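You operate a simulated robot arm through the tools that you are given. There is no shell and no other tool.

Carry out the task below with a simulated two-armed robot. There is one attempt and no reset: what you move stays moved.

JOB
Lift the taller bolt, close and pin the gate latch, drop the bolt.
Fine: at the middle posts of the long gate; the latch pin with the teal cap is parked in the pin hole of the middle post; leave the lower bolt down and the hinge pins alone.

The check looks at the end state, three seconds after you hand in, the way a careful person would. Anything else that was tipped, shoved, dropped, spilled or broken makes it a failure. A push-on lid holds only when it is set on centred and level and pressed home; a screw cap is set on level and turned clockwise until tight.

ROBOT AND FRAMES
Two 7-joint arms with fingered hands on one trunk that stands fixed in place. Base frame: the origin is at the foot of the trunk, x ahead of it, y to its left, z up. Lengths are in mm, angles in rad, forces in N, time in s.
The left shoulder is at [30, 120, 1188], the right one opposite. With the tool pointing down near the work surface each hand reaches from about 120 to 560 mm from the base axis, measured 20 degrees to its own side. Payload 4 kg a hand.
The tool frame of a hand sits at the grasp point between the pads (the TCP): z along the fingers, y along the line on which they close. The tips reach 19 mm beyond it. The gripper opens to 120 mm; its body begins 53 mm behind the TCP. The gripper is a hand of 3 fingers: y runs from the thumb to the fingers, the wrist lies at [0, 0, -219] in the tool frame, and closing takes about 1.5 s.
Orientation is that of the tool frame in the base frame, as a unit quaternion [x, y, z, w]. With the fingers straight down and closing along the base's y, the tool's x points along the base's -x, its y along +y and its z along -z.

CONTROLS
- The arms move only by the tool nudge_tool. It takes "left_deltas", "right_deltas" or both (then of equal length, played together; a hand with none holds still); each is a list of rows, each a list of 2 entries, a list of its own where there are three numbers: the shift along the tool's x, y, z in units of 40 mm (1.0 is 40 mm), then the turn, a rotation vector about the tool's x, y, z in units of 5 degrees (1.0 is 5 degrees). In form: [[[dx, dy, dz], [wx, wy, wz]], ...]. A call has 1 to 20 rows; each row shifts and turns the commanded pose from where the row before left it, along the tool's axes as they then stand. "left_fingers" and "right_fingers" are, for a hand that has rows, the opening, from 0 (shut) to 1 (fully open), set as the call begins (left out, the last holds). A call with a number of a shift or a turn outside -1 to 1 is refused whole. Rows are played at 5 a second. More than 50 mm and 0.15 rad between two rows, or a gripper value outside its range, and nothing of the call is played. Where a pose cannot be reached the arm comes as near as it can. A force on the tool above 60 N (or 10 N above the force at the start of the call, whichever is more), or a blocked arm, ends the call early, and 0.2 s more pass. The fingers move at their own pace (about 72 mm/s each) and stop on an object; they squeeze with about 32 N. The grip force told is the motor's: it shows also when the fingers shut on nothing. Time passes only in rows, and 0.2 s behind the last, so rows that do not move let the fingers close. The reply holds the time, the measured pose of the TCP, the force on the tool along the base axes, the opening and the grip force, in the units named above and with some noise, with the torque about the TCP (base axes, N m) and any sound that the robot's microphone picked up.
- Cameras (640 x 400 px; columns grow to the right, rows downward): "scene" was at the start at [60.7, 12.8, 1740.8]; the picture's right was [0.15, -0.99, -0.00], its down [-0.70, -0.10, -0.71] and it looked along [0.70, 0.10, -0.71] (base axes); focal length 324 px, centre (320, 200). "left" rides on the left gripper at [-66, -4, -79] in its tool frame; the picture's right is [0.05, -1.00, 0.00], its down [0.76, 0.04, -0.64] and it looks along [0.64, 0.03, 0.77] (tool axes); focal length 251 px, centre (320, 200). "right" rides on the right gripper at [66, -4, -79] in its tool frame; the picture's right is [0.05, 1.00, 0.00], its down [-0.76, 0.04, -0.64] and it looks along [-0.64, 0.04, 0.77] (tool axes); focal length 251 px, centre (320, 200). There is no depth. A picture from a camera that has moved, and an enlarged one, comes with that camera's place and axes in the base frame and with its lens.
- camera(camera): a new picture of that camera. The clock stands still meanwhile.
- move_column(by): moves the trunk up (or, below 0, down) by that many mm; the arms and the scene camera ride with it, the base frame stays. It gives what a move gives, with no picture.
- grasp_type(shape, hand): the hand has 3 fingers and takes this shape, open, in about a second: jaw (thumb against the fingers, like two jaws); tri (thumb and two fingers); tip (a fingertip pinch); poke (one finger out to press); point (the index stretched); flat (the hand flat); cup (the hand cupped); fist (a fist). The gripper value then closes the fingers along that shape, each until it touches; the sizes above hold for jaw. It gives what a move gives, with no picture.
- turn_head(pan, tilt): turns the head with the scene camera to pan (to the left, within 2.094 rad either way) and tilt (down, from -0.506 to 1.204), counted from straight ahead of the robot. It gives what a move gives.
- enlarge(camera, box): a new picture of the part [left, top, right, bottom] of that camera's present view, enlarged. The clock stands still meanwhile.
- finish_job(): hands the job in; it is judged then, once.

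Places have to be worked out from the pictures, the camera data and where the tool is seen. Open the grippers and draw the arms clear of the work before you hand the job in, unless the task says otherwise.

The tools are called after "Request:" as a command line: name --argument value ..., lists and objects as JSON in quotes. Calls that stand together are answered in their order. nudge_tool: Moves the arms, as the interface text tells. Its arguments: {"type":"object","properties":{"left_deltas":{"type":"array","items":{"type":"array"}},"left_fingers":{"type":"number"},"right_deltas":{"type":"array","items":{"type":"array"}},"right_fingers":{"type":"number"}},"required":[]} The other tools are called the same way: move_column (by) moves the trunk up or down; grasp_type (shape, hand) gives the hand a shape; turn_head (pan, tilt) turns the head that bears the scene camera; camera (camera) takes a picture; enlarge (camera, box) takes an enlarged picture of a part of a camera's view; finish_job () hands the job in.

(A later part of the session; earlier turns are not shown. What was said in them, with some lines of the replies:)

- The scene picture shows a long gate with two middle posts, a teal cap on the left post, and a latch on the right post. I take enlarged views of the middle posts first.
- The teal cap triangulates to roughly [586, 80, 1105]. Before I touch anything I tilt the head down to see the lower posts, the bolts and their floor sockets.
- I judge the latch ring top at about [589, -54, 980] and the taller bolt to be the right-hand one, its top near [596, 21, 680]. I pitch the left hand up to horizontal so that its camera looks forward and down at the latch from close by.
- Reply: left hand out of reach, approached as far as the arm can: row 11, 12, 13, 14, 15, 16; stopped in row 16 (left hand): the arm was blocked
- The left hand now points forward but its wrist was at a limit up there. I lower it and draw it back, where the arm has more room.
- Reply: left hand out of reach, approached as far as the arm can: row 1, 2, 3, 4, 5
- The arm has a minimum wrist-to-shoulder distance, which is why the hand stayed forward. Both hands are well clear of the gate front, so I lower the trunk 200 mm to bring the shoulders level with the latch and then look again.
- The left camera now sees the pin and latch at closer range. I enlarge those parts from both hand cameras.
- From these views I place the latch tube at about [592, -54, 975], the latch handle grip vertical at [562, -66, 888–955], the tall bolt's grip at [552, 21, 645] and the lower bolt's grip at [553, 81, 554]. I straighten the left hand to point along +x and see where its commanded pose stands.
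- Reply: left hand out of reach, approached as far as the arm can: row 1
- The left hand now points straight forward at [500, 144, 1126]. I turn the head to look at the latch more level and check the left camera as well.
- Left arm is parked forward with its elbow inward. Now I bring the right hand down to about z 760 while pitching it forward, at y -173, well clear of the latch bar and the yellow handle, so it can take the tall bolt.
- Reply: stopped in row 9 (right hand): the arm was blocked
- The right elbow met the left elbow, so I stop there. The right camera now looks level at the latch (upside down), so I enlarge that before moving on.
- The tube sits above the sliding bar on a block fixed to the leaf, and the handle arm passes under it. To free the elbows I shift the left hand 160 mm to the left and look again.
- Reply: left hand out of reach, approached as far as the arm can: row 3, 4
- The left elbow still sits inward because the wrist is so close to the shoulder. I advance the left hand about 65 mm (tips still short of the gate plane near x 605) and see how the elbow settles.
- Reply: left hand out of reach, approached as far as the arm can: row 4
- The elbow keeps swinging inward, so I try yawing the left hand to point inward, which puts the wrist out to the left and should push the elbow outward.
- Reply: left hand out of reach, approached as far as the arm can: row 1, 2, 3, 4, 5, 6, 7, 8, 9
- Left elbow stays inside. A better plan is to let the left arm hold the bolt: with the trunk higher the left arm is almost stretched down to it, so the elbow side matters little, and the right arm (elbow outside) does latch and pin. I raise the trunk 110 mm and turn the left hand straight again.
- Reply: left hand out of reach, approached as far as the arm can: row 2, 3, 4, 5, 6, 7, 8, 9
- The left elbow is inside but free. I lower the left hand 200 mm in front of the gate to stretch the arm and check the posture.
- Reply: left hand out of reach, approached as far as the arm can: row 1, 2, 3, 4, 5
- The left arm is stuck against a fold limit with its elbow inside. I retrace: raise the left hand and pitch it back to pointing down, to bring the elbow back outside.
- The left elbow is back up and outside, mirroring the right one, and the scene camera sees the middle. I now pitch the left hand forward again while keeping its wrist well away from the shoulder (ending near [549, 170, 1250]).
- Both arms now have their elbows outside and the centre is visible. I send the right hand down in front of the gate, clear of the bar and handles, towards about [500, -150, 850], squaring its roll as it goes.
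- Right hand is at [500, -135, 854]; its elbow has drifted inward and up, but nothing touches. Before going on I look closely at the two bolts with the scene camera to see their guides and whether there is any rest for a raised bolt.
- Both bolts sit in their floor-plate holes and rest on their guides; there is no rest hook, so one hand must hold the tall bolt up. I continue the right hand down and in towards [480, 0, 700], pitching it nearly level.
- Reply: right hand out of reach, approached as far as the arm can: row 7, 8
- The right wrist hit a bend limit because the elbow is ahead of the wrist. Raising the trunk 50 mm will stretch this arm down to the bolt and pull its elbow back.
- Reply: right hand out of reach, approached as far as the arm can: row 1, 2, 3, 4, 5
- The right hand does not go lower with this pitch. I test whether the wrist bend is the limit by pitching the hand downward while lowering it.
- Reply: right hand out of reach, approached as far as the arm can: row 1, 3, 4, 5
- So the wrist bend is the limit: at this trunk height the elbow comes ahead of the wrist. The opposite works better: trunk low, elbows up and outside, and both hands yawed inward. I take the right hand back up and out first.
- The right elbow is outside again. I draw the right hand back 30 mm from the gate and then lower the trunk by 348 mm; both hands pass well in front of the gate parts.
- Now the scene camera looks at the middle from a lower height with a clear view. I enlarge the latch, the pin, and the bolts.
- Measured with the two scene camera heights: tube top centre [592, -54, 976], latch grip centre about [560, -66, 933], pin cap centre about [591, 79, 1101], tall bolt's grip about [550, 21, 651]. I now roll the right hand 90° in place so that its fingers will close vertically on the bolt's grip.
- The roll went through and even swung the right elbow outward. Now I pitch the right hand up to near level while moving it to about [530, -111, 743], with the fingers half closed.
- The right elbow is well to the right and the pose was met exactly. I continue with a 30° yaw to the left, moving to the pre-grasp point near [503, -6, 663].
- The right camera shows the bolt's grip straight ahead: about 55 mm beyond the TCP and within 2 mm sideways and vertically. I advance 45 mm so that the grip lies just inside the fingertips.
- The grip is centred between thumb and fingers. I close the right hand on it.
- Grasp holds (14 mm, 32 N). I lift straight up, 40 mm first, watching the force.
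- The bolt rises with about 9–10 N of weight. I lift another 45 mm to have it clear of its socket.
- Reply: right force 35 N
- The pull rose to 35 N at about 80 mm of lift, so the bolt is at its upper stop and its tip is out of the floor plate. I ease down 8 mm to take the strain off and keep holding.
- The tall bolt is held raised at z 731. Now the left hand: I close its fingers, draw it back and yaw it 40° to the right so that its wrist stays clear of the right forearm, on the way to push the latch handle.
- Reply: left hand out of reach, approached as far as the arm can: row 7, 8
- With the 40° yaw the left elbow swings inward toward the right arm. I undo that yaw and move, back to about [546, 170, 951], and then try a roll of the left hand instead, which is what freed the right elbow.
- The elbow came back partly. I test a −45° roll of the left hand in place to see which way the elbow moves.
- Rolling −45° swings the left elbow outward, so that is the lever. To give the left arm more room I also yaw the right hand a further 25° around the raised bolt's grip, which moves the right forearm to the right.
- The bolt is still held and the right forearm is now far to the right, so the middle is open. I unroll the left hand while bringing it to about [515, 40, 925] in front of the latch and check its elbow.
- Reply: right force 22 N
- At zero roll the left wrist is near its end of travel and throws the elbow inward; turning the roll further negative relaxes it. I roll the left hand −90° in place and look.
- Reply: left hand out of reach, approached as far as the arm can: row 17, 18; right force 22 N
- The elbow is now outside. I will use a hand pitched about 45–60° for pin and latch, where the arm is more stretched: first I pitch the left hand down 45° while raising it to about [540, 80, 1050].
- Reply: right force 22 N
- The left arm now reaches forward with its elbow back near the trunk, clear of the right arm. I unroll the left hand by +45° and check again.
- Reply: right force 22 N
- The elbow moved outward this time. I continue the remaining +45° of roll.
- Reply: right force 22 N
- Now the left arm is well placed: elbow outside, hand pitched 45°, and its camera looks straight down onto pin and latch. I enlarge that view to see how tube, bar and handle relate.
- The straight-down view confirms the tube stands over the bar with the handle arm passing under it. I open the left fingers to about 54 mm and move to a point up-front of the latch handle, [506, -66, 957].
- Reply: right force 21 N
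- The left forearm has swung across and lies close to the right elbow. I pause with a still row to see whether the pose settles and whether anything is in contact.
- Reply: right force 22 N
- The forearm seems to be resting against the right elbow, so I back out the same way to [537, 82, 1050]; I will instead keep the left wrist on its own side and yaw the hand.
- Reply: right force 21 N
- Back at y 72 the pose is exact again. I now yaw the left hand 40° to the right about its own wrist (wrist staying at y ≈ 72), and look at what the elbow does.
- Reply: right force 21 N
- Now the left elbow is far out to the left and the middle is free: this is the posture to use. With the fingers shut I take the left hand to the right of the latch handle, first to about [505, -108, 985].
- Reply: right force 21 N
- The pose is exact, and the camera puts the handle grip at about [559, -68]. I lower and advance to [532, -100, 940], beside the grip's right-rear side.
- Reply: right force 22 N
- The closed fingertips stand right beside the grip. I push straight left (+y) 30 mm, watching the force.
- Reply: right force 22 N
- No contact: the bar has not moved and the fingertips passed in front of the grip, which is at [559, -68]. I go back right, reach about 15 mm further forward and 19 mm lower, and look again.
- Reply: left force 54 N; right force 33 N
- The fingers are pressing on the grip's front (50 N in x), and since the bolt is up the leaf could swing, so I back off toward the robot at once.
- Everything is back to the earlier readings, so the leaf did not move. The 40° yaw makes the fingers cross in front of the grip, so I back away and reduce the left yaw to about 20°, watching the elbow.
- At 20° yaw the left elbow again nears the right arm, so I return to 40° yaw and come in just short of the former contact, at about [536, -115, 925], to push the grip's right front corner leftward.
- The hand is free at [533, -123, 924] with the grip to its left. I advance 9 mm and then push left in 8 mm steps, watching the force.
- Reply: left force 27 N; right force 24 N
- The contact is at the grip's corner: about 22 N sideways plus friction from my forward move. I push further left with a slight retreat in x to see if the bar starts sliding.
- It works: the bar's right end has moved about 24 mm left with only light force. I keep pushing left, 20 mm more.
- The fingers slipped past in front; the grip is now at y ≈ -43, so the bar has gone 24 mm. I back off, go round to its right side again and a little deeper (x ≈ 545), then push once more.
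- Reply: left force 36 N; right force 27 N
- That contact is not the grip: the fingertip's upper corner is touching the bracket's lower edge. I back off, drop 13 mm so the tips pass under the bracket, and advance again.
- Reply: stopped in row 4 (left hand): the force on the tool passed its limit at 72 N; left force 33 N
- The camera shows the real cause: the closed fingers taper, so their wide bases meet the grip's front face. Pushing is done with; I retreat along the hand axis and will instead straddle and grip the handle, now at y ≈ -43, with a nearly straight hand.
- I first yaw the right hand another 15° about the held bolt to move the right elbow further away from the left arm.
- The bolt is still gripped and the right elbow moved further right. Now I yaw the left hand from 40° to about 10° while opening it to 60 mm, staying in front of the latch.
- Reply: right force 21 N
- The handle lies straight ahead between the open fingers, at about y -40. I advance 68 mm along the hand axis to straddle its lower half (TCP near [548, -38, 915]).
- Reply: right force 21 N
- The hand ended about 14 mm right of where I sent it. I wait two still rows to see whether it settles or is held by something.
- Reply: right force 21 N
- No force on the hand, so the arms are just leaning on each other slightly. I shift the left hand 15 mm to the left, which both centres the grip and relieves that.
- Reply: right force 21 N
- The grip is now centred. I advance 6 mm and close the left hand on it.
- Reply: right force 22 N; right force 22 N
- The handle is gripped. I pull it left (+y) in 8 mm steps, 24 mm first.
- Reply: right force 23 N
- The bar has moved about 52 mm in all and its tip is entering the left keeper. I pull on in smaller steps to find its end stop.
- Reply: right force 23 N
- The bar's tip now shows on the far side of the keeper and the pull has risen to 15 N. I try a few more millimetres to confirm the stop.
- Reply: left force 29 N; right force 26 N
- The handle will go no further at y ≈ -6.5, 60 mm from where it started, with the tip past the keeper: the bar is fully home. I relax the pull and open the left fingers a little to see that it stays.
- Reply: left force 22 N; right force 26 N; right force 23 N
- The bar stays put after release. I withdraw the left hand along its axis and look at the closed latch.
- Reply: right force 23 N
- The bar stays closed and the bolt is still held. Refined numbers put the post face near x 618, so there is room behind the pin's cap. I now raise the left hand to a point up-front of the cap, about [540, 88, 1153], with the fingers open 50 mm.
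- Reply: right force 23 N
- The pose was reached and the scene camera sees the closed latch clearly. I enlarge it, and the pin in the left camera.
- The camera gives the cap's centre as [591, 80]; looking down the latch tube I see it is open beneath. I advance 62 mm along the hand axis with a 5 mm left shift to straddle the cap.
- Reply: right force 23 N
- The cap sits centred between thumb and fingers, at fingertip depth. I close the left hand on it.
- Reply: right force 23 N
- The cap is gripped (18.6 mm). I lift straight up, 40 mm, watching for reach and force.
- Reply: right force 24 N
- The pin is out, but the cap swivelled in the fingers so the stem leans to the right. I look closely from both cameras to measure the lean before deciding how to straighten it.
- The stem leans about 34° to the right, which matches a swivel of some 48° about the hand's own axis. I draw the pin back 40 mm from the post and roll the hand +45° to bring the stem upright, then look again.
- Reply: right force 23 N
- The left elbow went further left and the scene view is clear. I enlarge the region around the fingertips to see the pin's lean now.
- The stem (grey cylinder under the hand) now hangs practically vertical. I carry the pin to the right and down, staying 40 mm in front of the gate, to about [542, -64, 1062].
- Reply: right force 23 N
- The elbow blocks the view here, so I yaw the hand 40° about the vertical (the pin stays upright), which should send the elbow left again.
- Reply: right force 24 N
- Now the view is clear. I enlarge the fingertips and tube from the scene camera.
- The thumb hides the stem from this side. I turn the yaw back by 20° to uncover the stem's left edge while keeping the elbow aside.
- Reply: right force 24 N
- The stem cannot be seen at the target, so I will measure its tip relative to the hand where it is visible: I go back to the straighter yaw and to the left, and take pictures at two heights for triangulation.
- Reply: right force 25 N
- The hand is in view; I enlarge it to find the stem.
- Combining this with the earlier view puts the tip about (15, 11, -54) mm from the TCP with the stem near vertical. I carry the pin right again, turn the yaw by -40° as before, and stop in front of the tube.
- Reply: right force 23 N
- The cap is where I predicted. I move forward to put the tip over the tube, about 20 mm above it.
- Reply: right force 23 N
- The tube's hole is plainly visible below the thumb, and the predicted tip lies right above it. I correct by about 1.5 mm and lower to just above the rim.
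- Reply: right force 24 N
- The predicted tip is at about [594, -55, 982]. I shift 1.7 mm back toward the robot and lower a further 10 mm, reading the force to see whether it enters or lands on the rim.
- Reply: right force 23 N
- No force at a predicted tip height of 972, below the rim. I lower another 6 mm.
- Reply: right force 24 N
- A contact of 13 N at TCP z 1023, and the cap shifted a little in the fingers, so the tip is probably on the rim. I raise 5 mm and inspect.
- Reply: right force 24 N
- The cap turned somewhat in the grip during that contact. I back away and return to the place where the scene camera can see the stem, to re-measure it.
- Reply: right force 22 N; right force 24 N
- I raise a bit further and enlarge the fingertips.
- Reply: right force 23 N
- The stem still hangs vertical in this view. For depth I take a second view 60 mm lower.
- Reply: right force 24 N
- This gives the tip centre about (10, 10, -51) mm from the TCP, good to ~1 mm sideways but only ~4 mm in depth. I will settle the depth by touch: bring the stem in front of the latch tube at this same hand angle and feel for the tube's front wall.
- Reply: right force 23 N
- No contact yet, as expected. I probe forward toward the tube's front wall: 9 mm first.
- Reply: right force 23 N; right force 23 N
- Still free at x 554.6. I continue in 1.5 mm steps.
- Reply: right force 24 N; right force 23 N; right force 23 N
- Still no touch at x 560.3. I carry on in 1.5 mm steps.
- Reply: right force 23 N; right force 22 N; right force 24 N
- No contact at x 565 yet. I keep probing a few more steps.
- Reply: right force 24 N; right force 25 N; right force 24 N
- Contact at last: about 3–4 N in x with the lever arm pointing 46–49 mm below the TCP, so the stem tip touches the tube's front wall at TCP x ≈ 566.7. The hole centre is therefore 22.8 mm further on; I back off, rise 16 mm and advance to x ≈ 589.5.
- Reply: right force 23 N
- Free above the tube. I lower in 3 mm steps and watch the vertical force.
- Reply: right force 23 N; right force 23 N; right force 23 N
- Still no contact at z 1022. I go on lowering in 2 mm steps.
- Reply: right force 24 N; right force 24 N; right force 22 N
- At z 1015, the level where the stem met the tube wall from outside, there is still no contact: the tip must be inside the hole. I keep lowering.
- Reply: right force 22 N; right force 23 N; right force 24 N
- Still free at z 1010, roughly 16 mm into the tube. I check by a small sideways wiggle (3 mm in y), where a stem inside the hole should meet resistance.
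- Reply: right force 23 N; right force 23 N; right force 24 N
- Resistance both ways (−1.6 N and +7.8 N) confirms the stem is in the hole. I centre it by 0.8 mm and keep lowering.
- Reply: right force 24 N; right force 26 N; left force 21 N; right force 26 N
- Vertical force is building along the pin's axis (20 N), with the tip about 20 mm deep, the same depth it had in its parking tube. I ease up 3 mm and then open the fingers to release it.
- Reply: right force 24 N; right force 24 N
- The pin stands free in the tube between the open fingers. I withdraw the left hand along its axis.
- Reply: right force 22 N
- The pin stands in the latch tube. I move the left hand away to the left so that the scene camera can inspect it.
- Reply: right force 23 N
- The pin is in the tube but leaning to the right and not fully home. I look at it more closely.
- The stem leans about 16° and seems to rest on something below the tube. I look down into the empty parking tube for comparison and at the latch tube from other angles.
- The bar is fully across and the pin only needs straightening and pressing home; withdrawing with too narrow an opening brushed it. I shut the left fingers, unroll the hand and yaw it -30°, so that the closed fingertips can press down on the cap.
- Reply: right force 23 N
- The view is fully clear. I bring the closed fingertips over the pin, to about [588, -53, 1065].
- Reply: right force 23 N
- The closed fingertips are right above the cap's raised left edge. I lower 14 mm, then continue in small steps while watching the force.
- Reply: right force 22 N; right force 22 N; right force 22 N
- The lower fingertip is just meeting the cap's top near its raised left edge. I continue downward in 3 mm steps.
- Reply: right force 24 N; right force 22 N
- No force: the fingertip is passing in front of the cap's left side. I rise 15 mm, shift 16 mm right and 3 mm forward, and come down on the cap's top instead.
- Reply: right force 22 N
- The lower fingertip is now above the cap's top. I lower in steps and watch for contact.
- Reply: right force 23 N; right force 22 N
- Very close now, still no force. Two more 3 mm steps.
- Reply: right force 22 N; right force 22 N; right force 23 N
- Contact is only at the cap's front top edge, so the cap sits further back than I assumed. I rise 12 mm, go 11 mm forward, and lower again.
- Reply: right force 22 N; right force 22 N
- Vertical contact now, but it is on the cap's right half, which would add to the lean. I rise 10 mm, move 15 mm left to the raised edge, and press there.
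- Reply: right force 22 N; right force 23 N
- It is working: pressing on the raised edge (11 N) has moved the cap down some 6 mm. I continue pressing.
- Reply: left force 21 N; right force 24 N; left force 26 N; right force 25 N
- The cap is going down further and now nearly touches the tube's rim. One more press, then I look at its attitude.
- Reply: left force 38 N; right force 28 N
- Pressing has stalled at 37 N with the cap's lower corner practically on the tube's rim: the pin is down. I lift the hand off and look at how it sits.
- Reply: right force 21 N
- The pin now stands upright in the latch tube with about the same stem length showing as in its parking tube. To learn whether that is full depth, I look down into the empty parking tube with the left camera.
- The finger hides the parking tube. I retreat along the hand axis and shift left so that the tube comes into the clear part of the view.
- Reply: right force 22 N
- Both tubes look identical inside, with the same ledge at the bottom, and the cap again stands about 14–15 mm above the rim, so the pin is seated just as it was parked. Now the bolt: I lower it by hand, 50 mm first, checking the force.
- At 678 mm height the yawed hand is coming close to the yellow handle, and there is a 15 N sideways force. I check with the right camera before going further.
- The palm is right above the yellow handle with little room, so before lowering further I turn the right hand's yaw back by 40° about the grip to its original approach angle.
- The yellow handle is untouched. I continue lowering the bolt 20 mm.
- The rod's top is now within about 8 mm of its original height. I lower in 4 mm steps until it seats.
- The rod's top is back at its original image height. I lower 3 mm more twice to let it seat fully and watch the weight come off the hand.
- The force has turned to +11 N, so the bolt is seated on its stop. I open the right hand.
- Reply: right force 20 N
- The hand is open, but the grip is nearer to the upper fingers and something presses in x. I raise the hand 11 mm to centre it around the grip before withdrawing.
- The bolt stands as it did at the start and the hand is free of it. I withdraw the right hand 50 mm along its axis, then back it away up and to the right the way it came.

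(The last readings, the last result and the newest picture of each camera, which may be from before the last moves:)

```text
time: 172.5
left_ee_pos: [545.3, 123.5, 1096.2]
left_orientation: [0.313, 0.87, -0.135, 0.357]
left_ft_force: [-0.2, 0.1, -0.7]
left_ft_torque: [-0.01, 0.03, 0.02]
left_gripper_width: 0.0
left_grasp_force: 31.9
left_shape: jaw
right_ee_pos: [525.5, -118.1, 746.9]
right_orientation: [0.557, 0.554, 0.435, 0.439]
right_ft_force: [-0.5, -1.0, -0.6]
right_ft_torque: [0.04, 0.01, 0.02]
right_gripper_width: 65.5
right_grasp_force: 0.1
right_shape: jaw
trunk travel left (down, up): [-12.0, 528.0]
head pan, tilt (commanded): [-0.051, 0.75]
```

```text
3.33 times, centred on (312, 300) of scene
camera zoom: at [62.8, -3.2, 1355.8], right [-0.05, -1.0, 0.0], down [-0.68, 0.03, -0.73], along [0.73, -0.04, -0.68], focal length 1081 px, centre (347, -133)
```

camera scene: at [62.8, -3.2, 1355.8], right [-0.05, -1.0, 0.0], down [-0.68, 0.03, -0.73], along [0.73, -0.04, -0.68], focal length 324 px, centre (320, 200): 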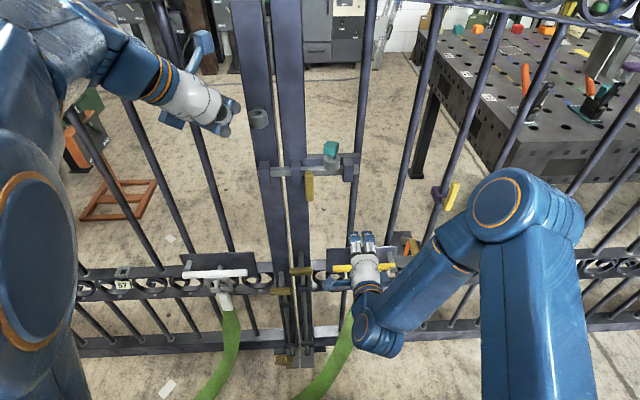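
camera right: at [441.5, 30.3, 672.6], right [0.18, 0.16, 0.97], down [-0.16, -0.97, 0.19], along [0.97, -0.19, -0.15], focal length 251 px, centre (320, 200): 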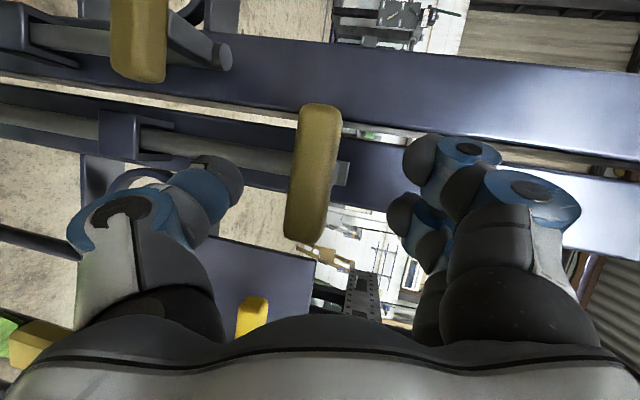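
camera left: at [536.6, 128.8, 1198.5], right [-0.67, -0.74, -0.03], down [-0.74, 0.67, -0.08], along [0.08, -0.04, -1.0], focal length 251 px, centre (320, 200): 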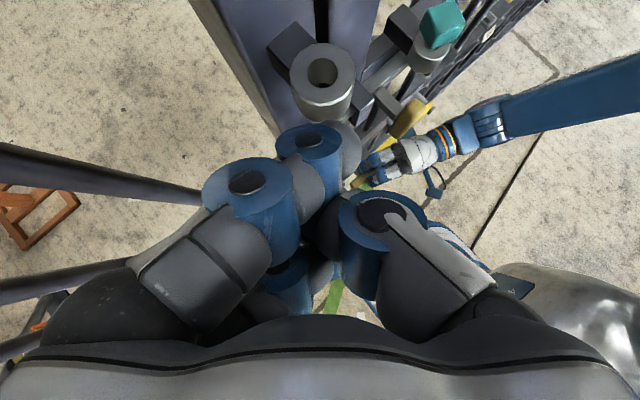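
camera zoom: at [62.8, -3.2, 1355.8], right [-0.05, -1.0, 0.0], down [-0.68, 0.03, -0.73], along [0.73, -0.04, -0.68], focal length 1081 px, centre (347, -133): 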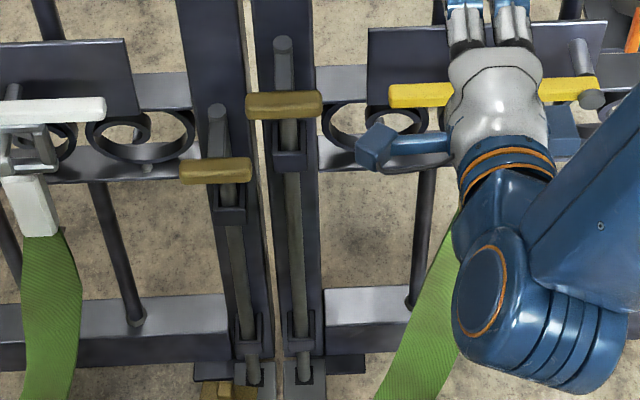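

The tall bolt is back exactly where it was and the lower bolt is untouched. I inspect the latch and pin again.

Request:
enlarge --camera "scene" --box '[308, 125, 364, 175]'

Request:
enlarge --camera "scene" --box '[250, 130, 378, 210]'

Request:
enlarge --camera "left" --box '[360, 0, 520, 100]'

```text
8.00 times, centred on (336, 150) of scene
camera zoom: at [62.8, -3.2, 1355.8], right [-0.05, -1.0, 0.0], down [-0.68, 0.03, -0.73], along [0.73, -0.04, -0.68], focal length 2594 px, centre (192, 600)
```

zoom: 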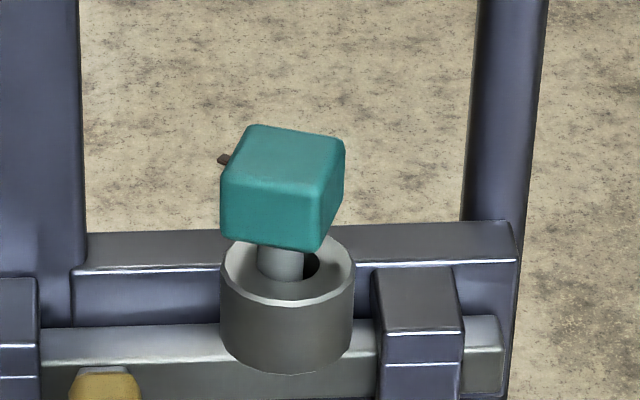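

```text
5.00 times, centred on (314, 170) of scene
camera zoom: at [62.8, -3.2, 1355.8], right [-0.05, -1.0, 0.0], down [-0.68, 0.03, -0.73], along [0.73, -0.04, -0.68], focal length 1622 px, centre (350, 350)
```

zoom: 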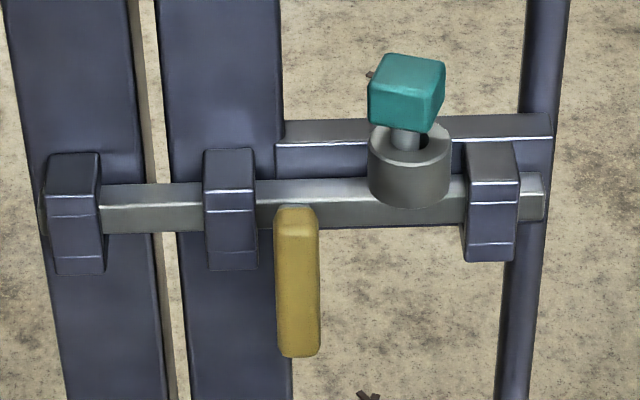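

```text
4.00 times, centred on (440, 50) of left
camera zoom: at [536.4, 128.3, 1198.8], right [-0.67, -0.74, -0.03], down [-0.74, 0.67, -0.08], along [0.08, -0.04, -1.0], focal length 1006 px, centre (-160, 800)
```

zoom: 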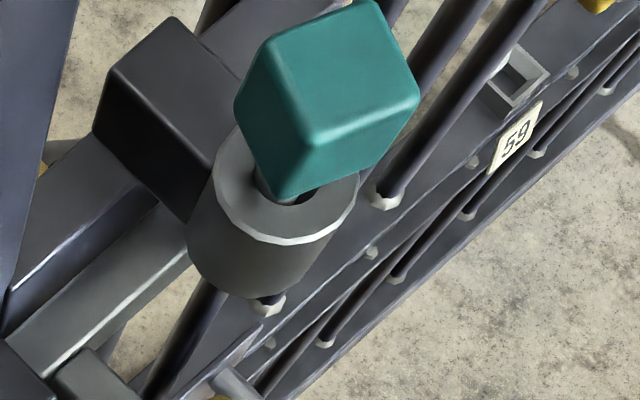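

Latch bar fully across, pin upright in the latch tube, bolt down. Now I draw the arms clear: the right hand up and to the right along its earlier path, the left hand back along its axis.

Request:
nudge_tool --right_deltas '[[[-0.375, 0.42, -0.315], [1, 0, 0]], [[-0.375, 0.395, -0.35], [1, 0, 0]], [[-0.375, 0.36, -0.38], [1, 0, 0]], [[-0.375, 0.33, -0.41], [1, 0, 0]], [[-0.375, 0.29, -0.44], [1, 0, 0]]]' --left_deltas '[[[0, 0, -0.3], [0, 0, 0]], [[0, 0, -0.3], [0, 0, 0]], [[0, 0, -0.3], [0, 0, 0]], [[0, 0, -0.3], [0, 0, 0]], [[0, 0, -0.3], [0, 0, 0]]]'

Request:
camera --camera "scene"

Request:
camera --camera "left"

Request:
camera --camera "right"

```text
time: 173.7
left_ee_pos: [510.7, 151.2, 1139.5]
left_orientation: [0.312, 0.87, -0.134, 0.358]
left_ft_force: [0.0, -0.1, -0.1]
left_ft_torque: [0.02, -0.02, 0.03]
left_gripper_width: 0.2
left_grasp_force: 32.0
left_shape: jaw
right_ee_pos: [485.5, -192.9, 845.6]
right_orientation: [0.639, 0.636, 0.305, 0.308]
right_ft_force: [0.0, -0.1, -0.2]
right_ft_torque: [0.01, -0.01, 0.01]
right_gripper_width: 65.8
right_grasp_force: 0.1
right_shape: jaw
trunk travel left (down, up): [-12.0, 528.0]
head pan, tilt (commanded): [-0.051, 0.75]
```

```text
taken
camera scene: at [62.2, -3.1, 1355.9], right [-0.05, -1.0, 0.0], down [-0.68, 0.03, -0.73], along [0.73, -0.04, -0.68], focal length 324 px, centre (320, 200)
```

scene: 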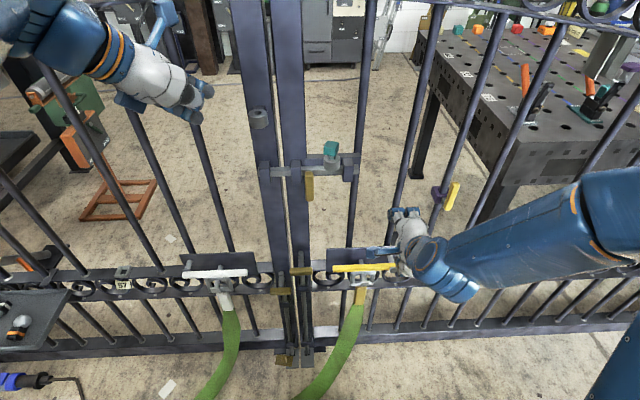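

```text
taken
camera left: at [503.1, 155.5, 1242.4], right [-0.67, -0.74, -0.03], down [-0.74, 0.67, -0.08], along [0.08, -0.04, -1.0], focal length 251 px, centre (320, 200)
```

left: 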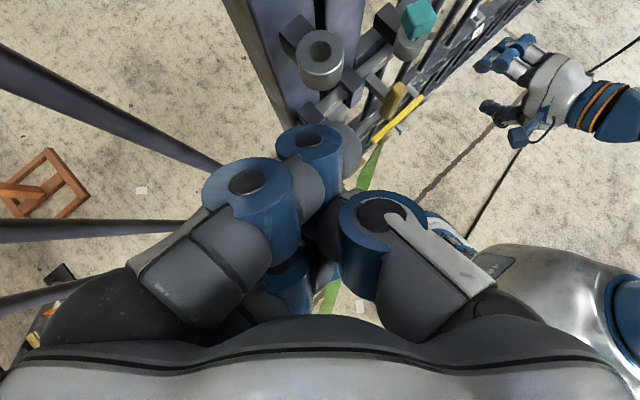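

```text
taken
camera right: at [421.3, -126.8, 892.4], right [0.62, 0.05, 0.78], down [-0.48, -0.76, 0.44], along [0.62, -0.65, -0.45], focal length 251 px, centre (320, 200)
```

right: 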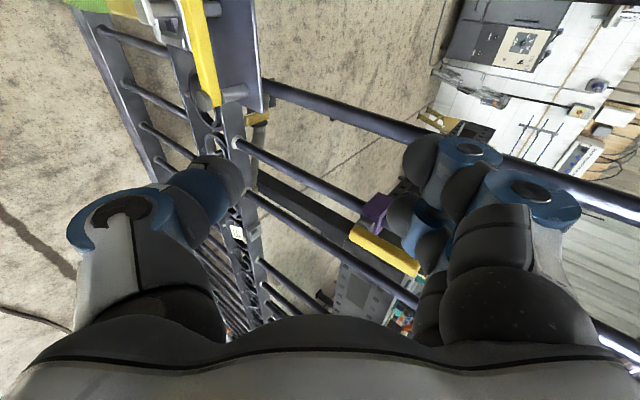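

Everything else looks undisturbed. With the view fully clear I measure the pin's seating once more at high magnification.

Request:
enlarge --camera "scene" --box '[316, 136, 348, 172]'

Request:
enlarge --camera "left" --box '[350, 0, 470, 90]'

Request:
enlarge --camera "scene" --box '[240, 240, 400, 380]'

```text
11.11 times, centred on (332, 154) of scene
camera zoom: at [62.2, -3.1, 1355.9], right [-0.05, -1.0, 0.0], down [-0.68, 0.03, -0.73], along [0.73, -0.04, -0.68], focal length 3603 px, centre (187, 711)
```

zoom: 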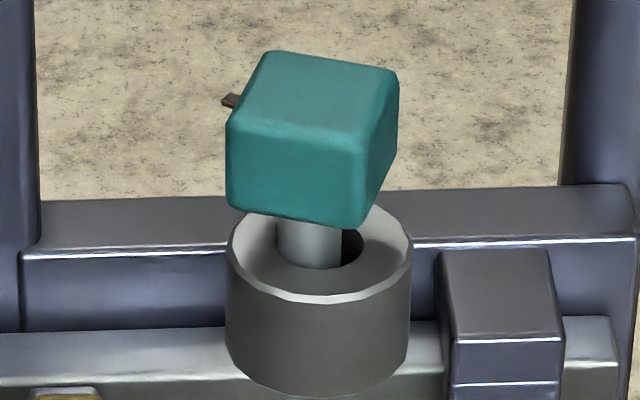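

```text
4.44 times, centred on (410, 45) of left
camera zoom: at [503.1, 155.5, 1242.4], right [-0.67, -0.74, -0.03], down [-0.74, 0.67, -0.08], along [0.08, -0.04, -1.0], focal length 1118 px, centre (-80, 889)
```

zoom: 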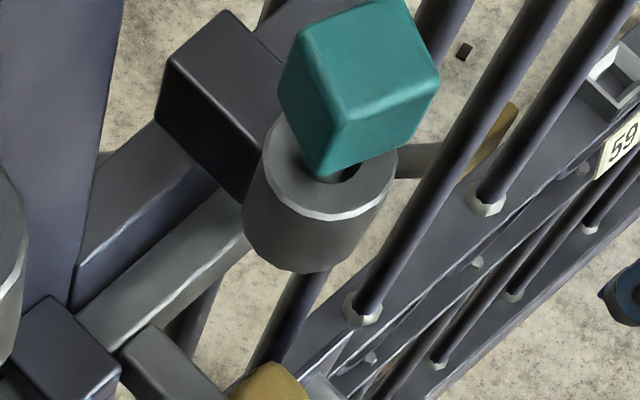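

```text
2.86 times, centred on (320, 310) of scene
camera zoom: at [62.2, -3.1, 1355.9], right [-0.05, -1.0, 0.0], down [-0.68, 0.03, -0.73], along [0.73, -0.04, -0.68], focal length 927 px, centre (320, -114)
```

zoom: 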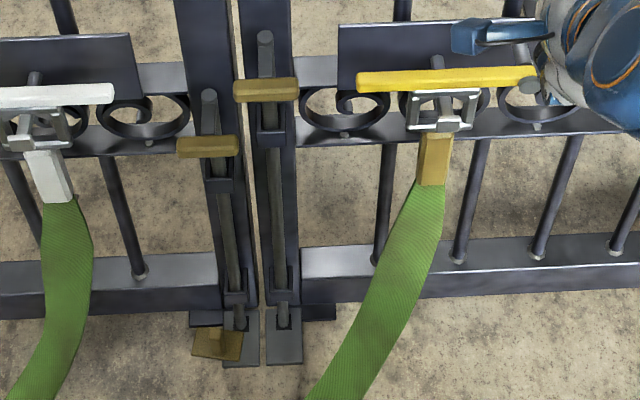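

The pin is upright and seated at the parking depth, the bar is through the keeper, and both bolts are down with handles and straps as at the start. I open both hands fully and move them a little further back from the gate.

Request:
nudge_tool --left_deltas '[[[0.273, -0.32, -0.269], [0, 0, 0]], [[0.273, -0.32, -0.269], [0, 0, 0]], [[0, 0, 0], [0, 0, 0]], [[0, 0, 0], [0, 0, 0]]]' --left_fingers 1.0 --right_deltas '[[[-0.3, 0, 0], [0, 0, 0]], [[-0.3, 0, 0], [0, 0, 0]], [[0, 0, 0], [0, 0, 0]], [[0, 0, 0], [0, 0, 0]]]' --right_fingers 1.0

Request:
camera --camera "scene"

Request:
enlarge --camera "scene" --box '[250, 130, 378, 210]'

```text
time: 174.7
left_ee_pos: [472.0, 149.7, 1140.5]
left_orientation: [0.313, 0.87, -0.135, 0.357]
left_ft_force: [0.0, 0.4, 0.7]
left_ft_torque: [-0.03, 0.02, 0.02]
left_gripper_width: 120.2
left_grasp_force: 0.0
left_shape: jaw
right_ee_pos: [486.5, -215.9, 844.3]
right_orientation: [0.639, 0.636, 0.304, 0.307]
right_ft_force: [0.1, 0.6, 0.4]
right_ft_torque: [0.02, -0.01, -0.02]
right_gripper_width: 120.4
right_grasp_force: 0.0
right_shape: jaw
trunk travel left (down, up): [-12.0, 528.0]
head pan, tilt (commanded): [-0.051, 0.75]
```

```text
taken
camera scene: at [62.8, -3.2, 1355.8], right [-0.05, -1.0, 0.0], down [-0.68, 0.03, -0.73], along [0.73, -0.04, -0.68], focal length 324 px, centre (320, 200)
```

scene: 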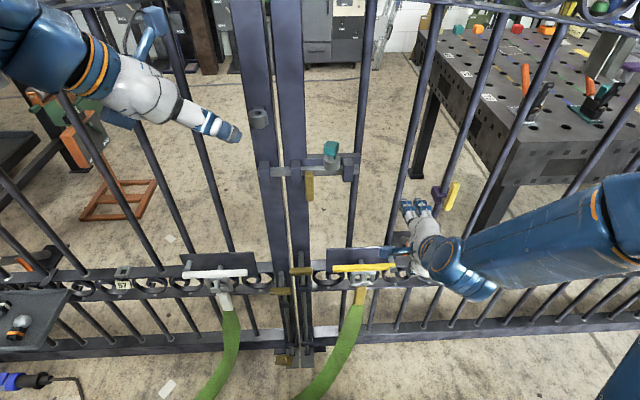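

```text
5.00 times, centred on (314, 170) of scene
camera zoom: at [62.8, -3.2, 1355.8], right [-0.05, -1.0, 0.0], down [-0.68, 0.03, -0.73], along [0.73, -0.04, -0.68], focal length 1622 px, centre (350, 350)
```

zoom: 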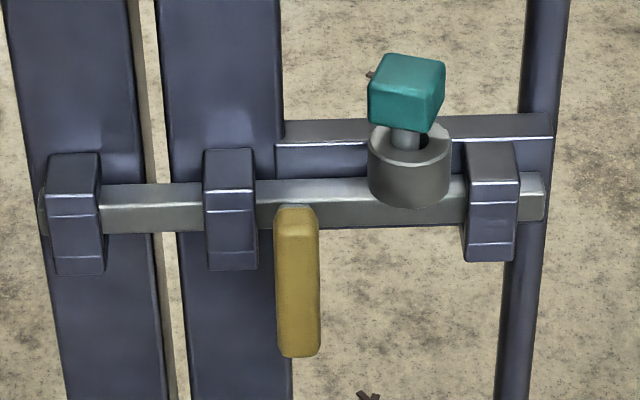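

The latch is closed with its tip through the keeper, the pin stands upright in the latch tube, and the tall bolt is back down. Both hands are open and clear of the gate, so I hand in the job.

Request:
finish_job

```text
The job is handed in.
```

I did the job in the order you gave and handed it in. The latch is closed and pinned, and the taller bolt is back down.

- **Taller bolt:** I lifted it about 78 mm and held it up while I worked on the latch. Then I lowered it until it seated. In the pictures it stands where it started.
- **Latch:** the bar slid about 60 mm to its stop, and its tip is through the keeper on the other post.
- **Pin:** it stands upright in the tube over the bar, with about 14–15 mm of stem showing. That matches how it sat in its parking hole within what I could measure. Pressing on it moved it no further, so I took that as fully in. I could not see whether the stem reaches the bar itself.
- **The rest:** I left the lower bolt and the hinge pins alone. The handles, straps and tray show no change in the pictures.

Two things happened on the way:

- **Contact with the gate:** the left hand pressed against the latch handle or its bracket a few times while I was finding a way to move it. One contact stopped the arm at 72 N. I saw no movement of the gate leaf or damage afterwards.
- **Pin leaned once:** the pin turned in the fingers and leaned after I first let go of it. I pressed it down and it came upright.

Both hands are open and clear of the gate.
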